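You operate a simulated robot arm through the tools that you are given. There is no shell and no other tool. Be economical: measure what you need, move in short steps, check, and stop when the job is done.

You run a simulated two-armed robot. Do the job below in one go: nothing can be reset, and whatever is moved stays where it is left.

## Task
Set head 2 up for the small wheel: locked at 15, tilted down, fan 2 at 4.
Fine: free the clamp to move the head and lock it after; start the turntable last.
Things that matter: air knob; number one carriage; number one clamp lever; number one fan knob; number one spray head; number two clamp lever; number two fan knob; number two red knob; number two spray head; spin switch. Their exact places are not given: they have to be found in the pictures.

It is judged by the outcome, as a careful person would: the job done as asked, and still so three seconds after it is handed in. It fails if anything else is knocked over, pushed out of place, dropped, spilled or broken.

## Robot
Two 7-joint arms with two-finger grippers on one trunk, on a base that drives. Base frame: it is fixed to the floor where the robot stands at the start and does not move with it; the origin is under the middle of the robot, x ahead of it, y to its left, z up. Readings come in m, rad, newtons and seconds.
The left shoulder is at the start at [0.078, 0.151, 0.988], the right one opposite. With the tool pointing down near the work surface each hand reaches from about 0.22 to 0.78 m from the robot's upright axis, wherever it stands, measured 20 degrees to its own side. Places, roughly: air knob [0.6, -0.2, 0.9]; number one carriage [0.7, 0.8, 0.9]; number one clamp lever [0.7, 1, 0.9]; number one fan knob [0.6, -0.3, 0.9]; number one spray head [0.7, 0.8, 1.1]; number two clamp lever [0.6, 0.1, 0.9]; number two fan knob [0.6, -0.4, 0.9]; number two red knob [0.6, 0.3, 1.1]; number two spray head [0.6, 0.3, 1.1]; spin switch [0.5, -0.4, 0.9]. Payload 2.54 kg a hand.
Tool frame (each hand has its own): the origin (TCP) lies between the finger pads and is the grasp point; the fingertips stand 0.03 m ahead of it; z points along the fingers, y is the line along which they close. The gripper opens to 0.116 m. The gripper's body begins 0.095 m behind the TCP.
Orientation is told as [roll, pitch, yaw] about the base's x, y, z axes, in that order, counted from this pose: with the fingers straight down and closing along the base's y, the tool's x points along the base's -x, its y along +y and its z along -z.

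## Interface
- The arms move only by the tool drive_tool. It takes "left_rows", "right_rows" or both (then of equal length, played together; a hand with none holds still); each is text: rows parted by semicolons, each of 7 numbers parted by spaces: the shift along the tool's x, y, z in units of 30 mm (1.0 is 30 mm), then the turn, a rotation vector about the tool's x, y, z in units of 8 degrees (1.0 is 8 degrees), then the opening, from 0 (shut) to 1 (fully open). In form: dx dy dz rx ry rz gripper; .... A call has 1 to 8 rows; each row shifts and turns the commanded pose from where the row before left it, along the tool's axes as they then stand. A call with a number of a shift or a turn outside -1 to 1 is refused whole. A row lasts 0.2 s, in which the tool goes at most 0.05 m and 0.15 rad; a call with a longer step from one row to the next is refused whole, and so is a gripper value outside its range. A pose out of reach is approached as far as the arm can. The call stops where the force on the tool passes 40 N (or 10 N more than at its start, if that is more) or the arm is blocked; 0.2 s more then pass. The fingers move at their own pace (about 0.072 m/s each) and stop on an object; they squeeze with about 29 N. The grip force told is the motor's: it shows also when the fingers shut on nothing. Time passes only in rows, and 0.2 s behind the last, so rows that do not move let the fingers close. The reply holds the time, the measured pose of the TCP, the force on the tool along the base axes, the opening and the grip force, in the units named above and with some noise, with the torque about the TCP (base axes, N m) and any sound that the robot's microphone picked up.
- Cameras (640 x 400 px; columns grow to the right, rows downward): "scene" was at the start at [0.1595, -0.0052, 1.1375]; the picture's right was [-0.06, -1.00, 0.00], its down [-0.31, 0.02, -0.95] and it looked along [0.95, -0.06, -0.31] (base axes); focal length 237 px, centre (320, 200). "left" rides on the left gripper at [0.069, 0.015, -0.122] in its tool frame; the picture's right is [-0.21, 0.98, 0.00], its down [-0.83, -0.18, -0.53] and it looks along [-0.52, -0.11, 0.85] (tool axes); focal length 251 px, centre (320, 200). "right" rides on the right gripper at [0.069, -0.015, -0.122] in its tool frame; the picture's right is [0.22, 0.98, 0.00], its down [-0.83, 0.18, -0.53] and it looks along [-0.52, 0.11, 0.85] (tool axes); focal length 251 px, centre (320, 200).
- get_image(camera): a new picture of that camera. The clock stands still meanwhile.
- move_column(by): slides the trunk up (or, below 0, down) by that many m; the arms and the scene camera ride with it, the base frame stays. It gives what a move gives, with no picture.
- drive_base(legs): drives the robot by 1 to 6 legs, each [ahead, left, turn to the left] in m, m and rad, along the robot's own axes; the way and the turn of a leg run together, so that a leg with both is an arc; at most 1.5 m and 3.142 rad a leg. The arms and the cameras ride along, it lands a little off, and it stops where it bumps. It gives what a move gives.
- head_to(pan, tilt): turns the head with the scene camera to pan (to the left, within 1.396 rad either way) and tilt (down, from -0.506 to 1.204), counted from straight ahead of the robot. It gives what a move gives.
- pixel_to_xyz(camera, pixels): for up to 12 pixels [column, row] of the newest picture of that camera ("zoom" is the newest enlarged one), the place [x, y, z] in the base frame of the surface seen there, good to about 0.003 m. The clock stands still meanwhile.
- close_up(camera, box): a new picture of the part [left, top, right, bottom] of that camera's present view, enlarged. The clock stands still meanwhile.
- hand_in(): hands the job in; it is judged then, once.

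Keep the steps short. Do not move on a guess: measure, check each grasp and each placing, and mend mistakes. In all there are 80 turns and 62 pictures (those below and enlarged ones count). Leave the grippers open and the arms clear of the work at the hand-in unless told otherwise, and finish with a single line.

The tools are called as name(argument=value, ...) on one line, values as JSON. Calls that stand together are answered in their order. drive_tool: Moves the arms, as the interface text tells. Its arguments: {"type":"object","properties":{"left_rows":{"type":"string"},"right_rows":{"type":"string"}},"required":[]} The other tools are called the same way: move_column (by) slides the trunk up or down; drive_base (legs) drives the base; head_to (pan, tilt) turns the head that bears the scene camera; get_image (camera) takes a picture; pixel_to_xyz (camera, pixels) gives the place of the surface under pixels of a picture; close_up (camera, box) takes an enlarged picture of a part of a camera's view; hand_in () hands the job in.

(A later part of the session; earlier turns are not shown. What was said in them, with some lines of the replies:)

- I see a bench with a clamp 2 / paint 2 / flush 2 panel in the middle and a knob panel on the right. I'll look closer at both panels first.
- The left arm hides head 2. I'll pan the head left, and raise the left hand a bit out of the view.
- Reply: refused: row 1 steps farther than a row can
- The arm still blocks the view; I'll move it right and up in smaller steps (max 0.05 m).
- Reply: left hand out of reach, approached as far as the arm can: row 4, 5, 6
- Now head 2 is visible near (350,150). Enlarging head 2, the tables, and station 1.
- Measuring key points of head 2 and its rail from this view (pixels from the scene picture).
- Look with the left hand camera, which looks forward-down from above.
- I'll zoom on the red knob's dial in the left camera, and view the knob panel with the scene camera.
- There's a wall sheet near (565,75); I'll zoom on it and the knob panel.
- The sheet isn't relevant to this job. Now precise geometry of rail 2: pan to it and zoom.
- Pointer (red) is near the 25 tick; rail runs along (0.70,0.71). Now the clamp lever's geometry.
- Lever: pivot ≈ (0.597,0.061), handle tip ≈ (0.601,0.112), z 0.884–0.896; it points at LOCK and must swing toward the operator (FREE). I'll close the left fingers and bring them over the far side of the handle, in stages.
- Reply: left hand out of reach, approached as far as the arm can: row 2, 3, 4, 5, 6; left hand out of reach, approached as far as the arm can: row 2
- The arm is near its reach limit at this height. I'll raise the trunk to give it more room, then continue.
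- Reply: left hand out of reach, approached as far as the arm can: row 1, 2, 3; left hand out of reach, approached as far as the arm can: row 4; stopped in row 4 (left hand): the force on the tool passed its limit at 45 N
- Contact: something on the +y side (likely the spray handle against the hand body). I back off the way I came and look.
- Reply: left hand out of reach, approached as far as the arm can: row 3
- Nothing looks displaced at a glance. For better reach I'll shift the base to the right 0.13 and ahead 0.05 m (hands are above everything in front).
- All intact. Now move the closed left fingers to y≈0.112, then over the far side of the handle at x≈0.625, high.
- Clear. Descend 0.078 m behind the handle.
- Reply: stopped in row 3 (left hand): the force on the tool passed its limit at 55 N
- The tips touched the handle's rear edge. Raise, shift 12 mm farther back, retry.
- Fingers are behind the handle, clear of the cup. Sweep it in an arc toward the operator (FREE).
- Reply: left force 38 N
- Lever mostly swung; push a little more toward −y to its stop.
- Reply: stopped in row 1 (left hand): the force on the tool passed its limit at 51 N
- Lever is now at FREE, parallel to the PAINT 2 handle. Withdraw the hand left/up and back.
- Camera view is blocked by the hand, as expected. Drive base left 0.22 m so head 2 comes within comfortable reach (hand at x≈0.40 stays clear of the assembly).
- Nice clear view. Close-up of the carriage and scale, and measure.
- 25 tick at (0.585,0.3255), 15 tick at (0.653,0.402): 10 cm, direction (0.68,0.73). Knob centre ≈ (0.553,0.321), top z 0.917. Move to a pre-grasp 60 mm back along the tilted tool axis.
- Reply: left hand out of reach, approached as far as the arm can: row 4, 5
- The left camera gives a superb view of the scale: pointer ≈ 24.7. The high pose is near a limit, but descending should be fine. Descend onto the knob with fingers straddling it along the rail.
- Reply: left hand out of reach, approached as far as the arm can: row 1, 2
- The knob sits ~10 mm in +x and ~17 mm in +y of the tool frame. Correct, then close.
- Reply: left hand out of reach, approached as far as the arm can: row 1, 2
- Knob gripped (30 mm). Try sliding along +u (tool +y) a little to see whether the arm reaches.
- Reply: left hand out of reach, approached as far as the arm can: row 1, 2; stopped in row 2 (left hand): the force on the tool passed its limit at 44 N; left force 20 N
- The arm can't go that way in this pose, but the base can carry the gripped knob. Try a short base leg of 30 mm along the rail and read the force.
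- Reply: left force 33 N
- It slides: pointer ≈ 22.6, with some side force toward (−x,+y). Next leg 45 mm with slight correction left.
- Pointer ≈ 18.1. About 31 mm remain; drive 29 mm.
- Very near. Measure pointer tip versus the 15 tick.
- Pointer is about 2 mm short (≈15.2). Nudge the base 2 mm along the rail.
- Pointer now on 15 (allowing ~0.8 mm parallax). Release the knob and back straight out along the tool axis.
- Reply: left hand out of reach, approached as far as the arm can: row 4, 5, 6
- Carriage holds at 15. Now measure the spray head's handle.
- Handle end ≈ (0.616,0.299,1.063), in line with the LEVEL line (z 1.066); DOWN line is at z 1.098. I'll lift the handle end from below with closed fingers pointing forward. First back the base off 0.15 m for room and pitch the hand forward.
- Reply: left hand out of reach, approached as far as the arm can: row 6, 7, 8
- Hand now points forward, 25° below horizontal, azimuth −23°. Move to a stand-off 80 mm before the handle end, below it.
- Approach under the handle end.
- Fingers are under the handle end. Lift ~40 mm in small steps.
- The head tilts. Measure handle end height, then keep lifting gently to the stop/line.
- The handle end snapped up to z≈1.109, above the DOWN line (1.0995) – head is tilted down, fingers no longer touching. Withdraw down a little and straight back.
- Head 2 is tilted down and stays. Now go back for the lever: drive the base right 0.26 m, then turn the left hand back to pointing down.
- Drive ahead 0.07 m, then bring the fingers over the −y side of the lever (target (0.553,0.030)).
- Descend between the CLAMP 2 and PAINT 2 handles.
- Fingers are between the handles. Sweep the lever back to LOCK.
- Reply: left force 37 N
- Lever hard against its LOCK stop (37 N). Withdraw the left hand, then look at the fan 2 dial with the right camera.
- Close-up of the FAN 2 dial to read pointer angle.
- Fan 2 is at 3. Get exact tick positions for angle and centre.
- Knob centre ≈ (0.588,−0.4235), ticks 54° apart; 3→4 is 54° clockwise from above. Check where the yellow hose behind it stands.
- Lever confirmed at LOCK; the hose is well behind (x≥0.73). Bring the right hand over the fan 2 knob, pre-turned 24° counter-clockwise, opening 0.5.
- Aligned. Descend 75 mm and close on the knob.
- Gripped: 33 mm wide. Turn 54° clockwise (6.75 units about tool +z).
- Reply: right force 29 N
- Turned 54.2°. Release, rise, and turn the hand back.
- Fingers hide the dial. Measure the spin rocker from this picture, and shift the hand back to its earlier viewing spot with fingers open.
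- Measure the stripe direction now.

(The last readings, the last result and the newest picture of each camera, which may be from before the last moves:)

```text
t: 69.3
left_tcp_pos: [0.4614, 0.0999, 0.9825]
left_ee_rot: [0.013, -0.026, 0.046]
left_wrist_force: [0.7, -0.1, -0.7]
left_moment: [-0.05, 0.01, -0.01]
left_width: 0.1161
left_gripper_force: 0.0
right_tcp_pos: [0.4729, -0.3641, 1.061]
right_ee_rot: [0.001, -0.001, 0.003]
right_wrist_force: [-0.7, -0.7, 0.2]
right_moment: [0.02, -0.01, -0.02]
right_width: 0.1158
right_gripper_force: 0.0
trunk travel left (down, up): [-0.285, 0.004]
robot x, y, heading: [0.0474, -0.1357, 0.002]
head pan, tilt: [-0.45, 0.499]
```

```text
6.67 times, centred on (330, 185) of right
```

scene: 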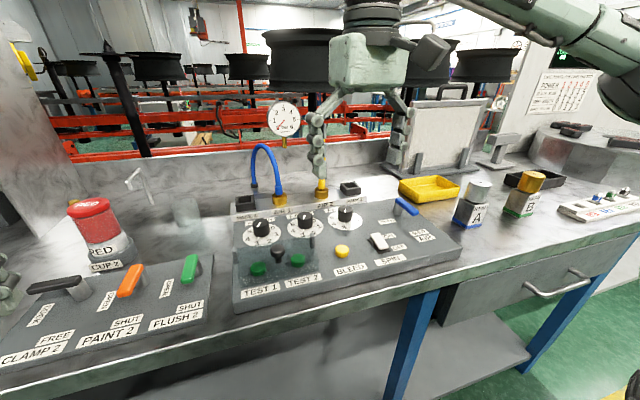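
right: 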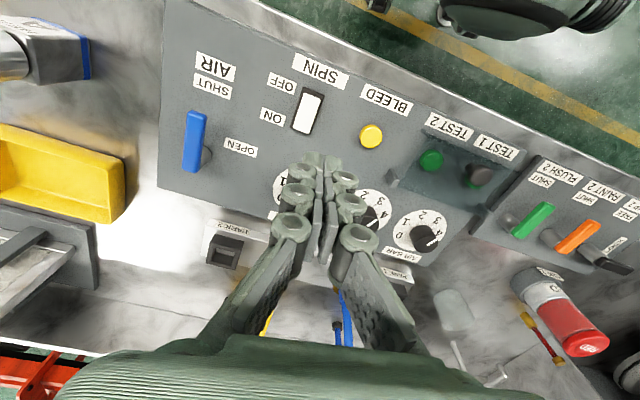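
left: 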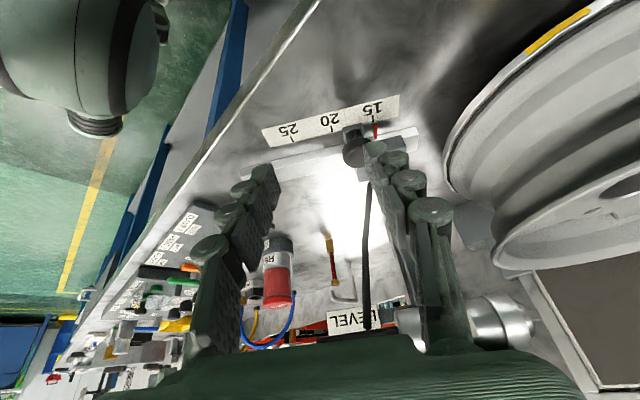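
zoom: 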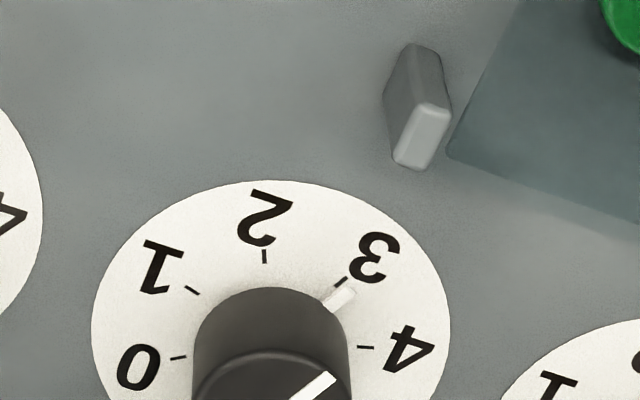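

Fan 2 stripe at 87°, equal to tick 4 (87°): set. Now the spin switch, last: its ON end (0.495,−0.437,0.885) stands proud. Bring closed fingers above it.

drive_tool(right_rows="-0.22 -0.81 0.5 0 0 0 0; -0.22 -0.81 0.8 0 0 0 0; -0.22 -0.81 0.8 0 0 0 0; 0 0 0.9 0 0 0 0; 0 0 0.9 0 0 0 0")

```text
t: 70.5
left_tcp_pos: [0.462, 0.0986, 0.9833]
left_ee_rot: [0.013, -0.026, 0.045]
left_wrist_force: [0.1, -0.4, 0.0]
left_moment: [-0.01, -0.02, -0.02]
left_width: 0.116
left_gripper_force: 0.0
right_tcp_pos: [0.4931, -0.4375, 0.9428]
right_ee_rot: [0.001, 0.0, 0.004]
right_wrist_force: [0.4, -0.3, 0.2]
right_moment: [0.03, 0.01, -0.02]
right_width: 0.0001
right_gripper_force: 28.5
trunk travel left (down, up): [-0.285, 0.004]
robot x, y, heading: [0.0476, -0.1302, 0.005]
head pan, tilt: [-0.45, 0.499]
```

Above it. Press down in small steps.

drive_tool(right_rows="-0.08 0 0.6 0 0 0 0; 0 0 0.3 0 0 0 0; 0 0 0.15 0 0 0 0; 0 0 0.15 0 0 0 0; 0 0 0.1 0 0 0 0")

```text
t: 71.8
left_tcp_pos: [0.4603, 0.1009, 0.9835]
left_ee_rot: [0.015, -0.027, 0.047]
left_wrist_force: [0.3, -0.6, 0.1]
left_moment: [0.02, -0.01, 0.0]
left_width: 0.1161
left_gripper_force: 0.1
right_tcp_pos: [0.4959, -0.4376, 0.9103]
right_ee_rot: [0.003, -0.018, 0.0]
right_wrist_force: [-4.0, 2.0, 16.2]
right_moment: [0.09, 0.31, 0.06]
right_width: 0.0059
right_gripper_force: 28.4
trunk travel left (down, up): [-0.285, 0.004]
robot x, y, heading: [0.0447, -0.1304, 0.004]
head pan, tilt: [-0.45, 0.499]
stopped in row 5 (right hand): the force on the tool passed its limit at 44 N (the readings are from after the stop); the commanded pose is now the measured one
```

Pressed to 44 N. Rise and check the switch and the turntable.

drive_tool(right_rows="0 0 -0.8 0 0 0 0; 0 0 -1 0 0 0 0; 0 0.8 -1 0 0 0 1; 0 0.8 -1 0 0 0 1; 0.3 0.8 -0.5 0 0 0 1; 0 0 0 0 0 0 1")

close_up(camera="right", box=[210, 75, 310, 225])

```text
t: 73.2
left_tcp_pos: [0.4612, 0.0994, 0.9845]
left_ee_rot: [0.013, -0.025, 0.045]
left_wrist_force: [0.2, -0.3, 0.4]
left_moment: [0.0, 0.01, 0.03]
left_width: 0.1161
left_gripper_force: 0.1
right_tcp_pos: [0.4856, -0.3664, 1.0367]
right_ee_rot: [0.004, -0.013, -0.001]
right_wrist_force: [0.0, -0.2, 0.8]
right_moment: [-0.01, 0.0, 0.0]
right_width: 0.1162
right_gripper_force: 0.1
trunk travel left (down, up): [-0.285, 0.004]
robot x, y, heading: [0.0435, -0.1333, 0.003]
head pan, tilt: [-0.45, 0.499]
```

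```text
2.67 times, centred on (260, 150) of right
```

zoom: 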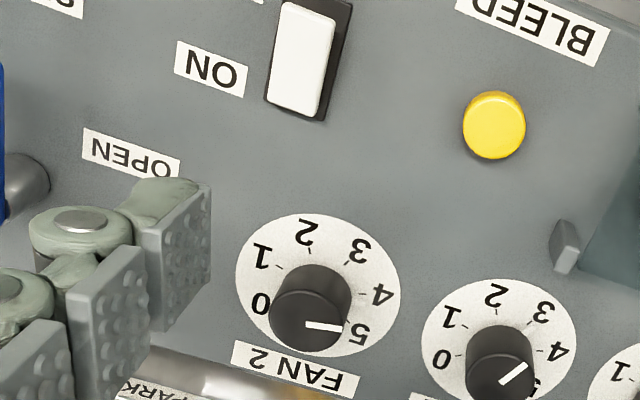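

pixel_to_xyz(camera="zoom", pixels=[[295, 100], [300, 60], [310, 20], [290, 108], [305, 40]])

head_to(pan=0.55, tilt=0.45)

get_image(camera="scene")

```text
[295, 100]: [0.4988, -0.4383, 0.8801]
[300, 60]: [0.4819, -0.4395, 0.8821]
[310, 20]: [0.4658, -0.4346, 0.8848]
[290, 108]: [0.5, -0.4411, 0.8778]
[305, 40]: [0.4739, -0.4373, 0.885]
```

```text
t: 74.4
left_tcp_pos: [0.4625, 0.0992, 0.985]
left_ee_rot: [0.014, -0.027, 0.045]
left_wrist_force: [0.7, -0.4, 0.5]
left_moment: [-0.02, 0.01, 0.02]
left_width: 0.1162
left_gripper_force: 0.1
right_tcp_pos: [0.4865, -0.3655, 1.0361]
right_ee_rot: [0.001, -0.013, 0.0]
right_wrist_force: [0.1, -0.4, -1.3]
right_moment: [-0.02, 0.01, 0.0]
right_width: 0.116
right_gripper_force: 0.1
trunk travel left (down, up): [-0.285, 0.004]
robot x, y, heading: [0.0483, -0.1302, 0.009]
head pan, tilt: [0.55, 0.45]
```

```text
3 pictures are left
```

scene: 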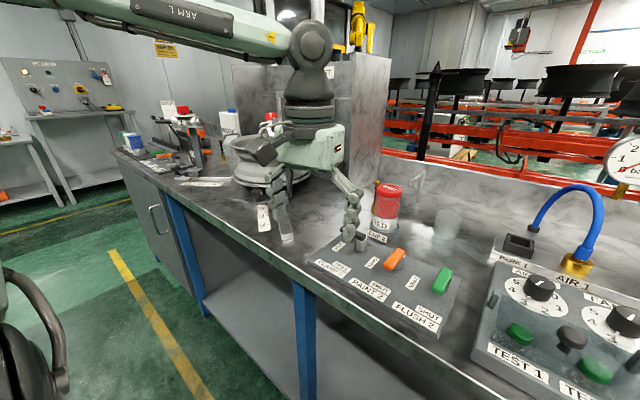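

The rocker has flipped (ON end down). Back the base off 0.2 m and right a little so both arms are clear, then a final look at head 2.

drive_base(legs=[[-0.2, 0, 0], [0, -0.1, 0]])

close_up(camera="scene", box=[200, 80, 440, 240])

```text
t: 77.3
left_tcp_pos: [0.2549, 0.0002, 0.9839]
left_ee_rot: [0.014, -0.025, 0.044]
left_wrist_force: [0.2, 0.4, 0.4]
left_moment: [0.0, 0.01, -0.01]
left_width: 0.1158
left_gripper_force: 0.0
right_tcp_pos: [0.2791, -0.4655, 1.0363]
right_ee_rot: [0.003, -0.016, 0.002]
right_wrist_force: [0.3, -0.4, 0.0]
right_moment: [0.01, 0.01, -0.02]
right_width: 0.1161
right_gripper_force: 0.0
trunk travel left (down, up): [-0.285, 0.004]
robot x, y, heading: [-0.1567, -0.2329, 0.007]
head pan, tilt: [0.55, 0.45]
```

```text
2.50 times, centred on (320, 160) of scene
```

zoom: 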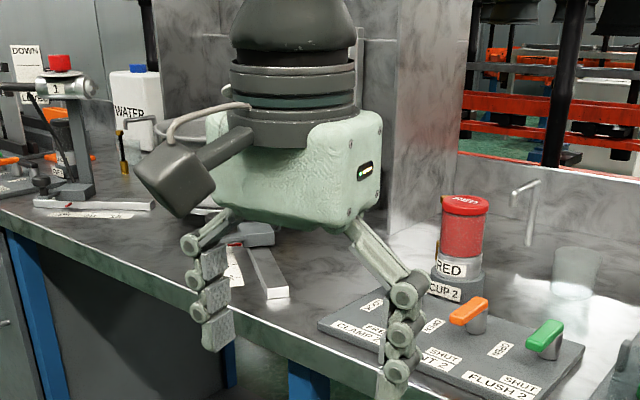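

The hand still blocks the view; drive left 0.42 m (well back from the bench) and look with pan 0.2.

drive_base(legs=[[0, 0.42, 0]])

head_to(pan=0.15, tilt=0.45)

close_up(camera="scene", box=[220, 80, 420, 220])

```text
t: 81.9
left_tcp_pos: [0.2557, 0.4233, 0.9831]
left_ee_rot: [0.013, -0.026, 0.044]
left_wrist_force: [0.6, 0.7, -0.3]
left_moment: [0.0, -0.01, -0.01]
left_width: 0.1161
left_gripper_force: 0.0
right_tcp_pos: [0.2777, -0.0416, 1.0368]
right_ee_rot: [0.003, -0.013, -0.002]
right_wrist_force: [0.6, -0.4, -0.7]
right_moment: [0.0, -0.04, -0.01]
right_width: 0.116
right_gripper_force: 0.1
trunk travel left (down, up): [-0.285, 0.004]
robot x, y, heading: [-0.162, 0.1918, 0.003]
head pan, tilt: [0.55, 0.45]
```

```text
t: 82.8
left_tcp_pos: [0.2557, 0.4227, 0.9833]
left_ee_rot: [0.014, -0.026, 0.045]
left_wrist_force: [-0.4, -0.4, 1.1]
left_moment: [-0.01, 0.02, 0.0]
left_width: 0.1162
left_gripper_force: 0.1
right_tcp_pos: [0.2779, -0.0432, 1.0361]
right_ee_rot: [0.003, -0.015, -0.001]
right_wrist_force: [0.4, 0.2, 0.0]
right_moment: [-0.03, 0.02, 0.0]
right_width: 0.116
right_gripper_force: 0.1
trunk travel left (down, up): [-0.285, 0.004]
robot x, y, heading: [-0.1638, 0.1884, 0.001]
head pan, tilt: [0.15, 0.45]
```

```text
2.86 times, centred on (320, 150) of scene
```

zoom: 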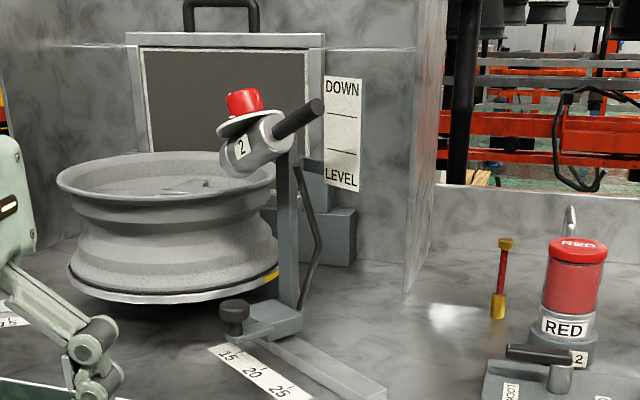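

Head tilted down, wheel turning (yellow mark moved), lever at LOCK. One last close-up of the 15 mark.

close_up(camera="scene", box=[285, 175, 345, 220])

```text
8.89 times, centred on (315, 198) of scene
```

zoom: 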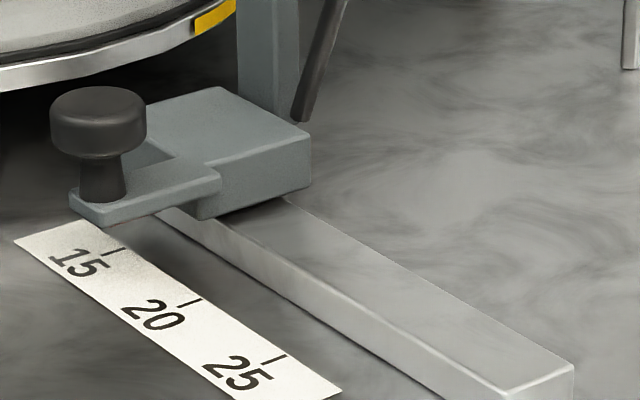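

pixel_to_xyz(camera="zoom", pixels=[[95, 105], [95, 135], [105, 185], [113, 250], [190, 302], [272, 358], [250, 200], [225, 130], [98, 92]])

```text
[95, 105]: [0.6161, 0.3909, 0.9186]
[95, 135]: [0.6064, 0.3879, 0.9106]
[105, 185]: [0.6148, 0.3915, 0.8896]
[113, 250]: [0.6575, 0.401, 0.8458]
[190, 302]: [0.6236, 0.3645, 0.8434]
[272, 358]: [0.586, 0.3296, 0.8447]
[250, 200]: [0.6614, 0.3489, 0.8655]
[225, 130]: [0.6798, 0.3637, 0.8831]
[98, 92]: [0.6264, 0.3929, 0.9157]
```

The knob is at about (0.621,0.392), the same place as when I read the pointer at 15, so the carriage stayed put. Everything checks out, grippers are open and the arms are clear, so I hand in.

hand_in()

```text
The job is handed in.
```

Head 2 is locked at 15 and tilted down, fan 2 is at 4, and the turntable was started last and is spinning.
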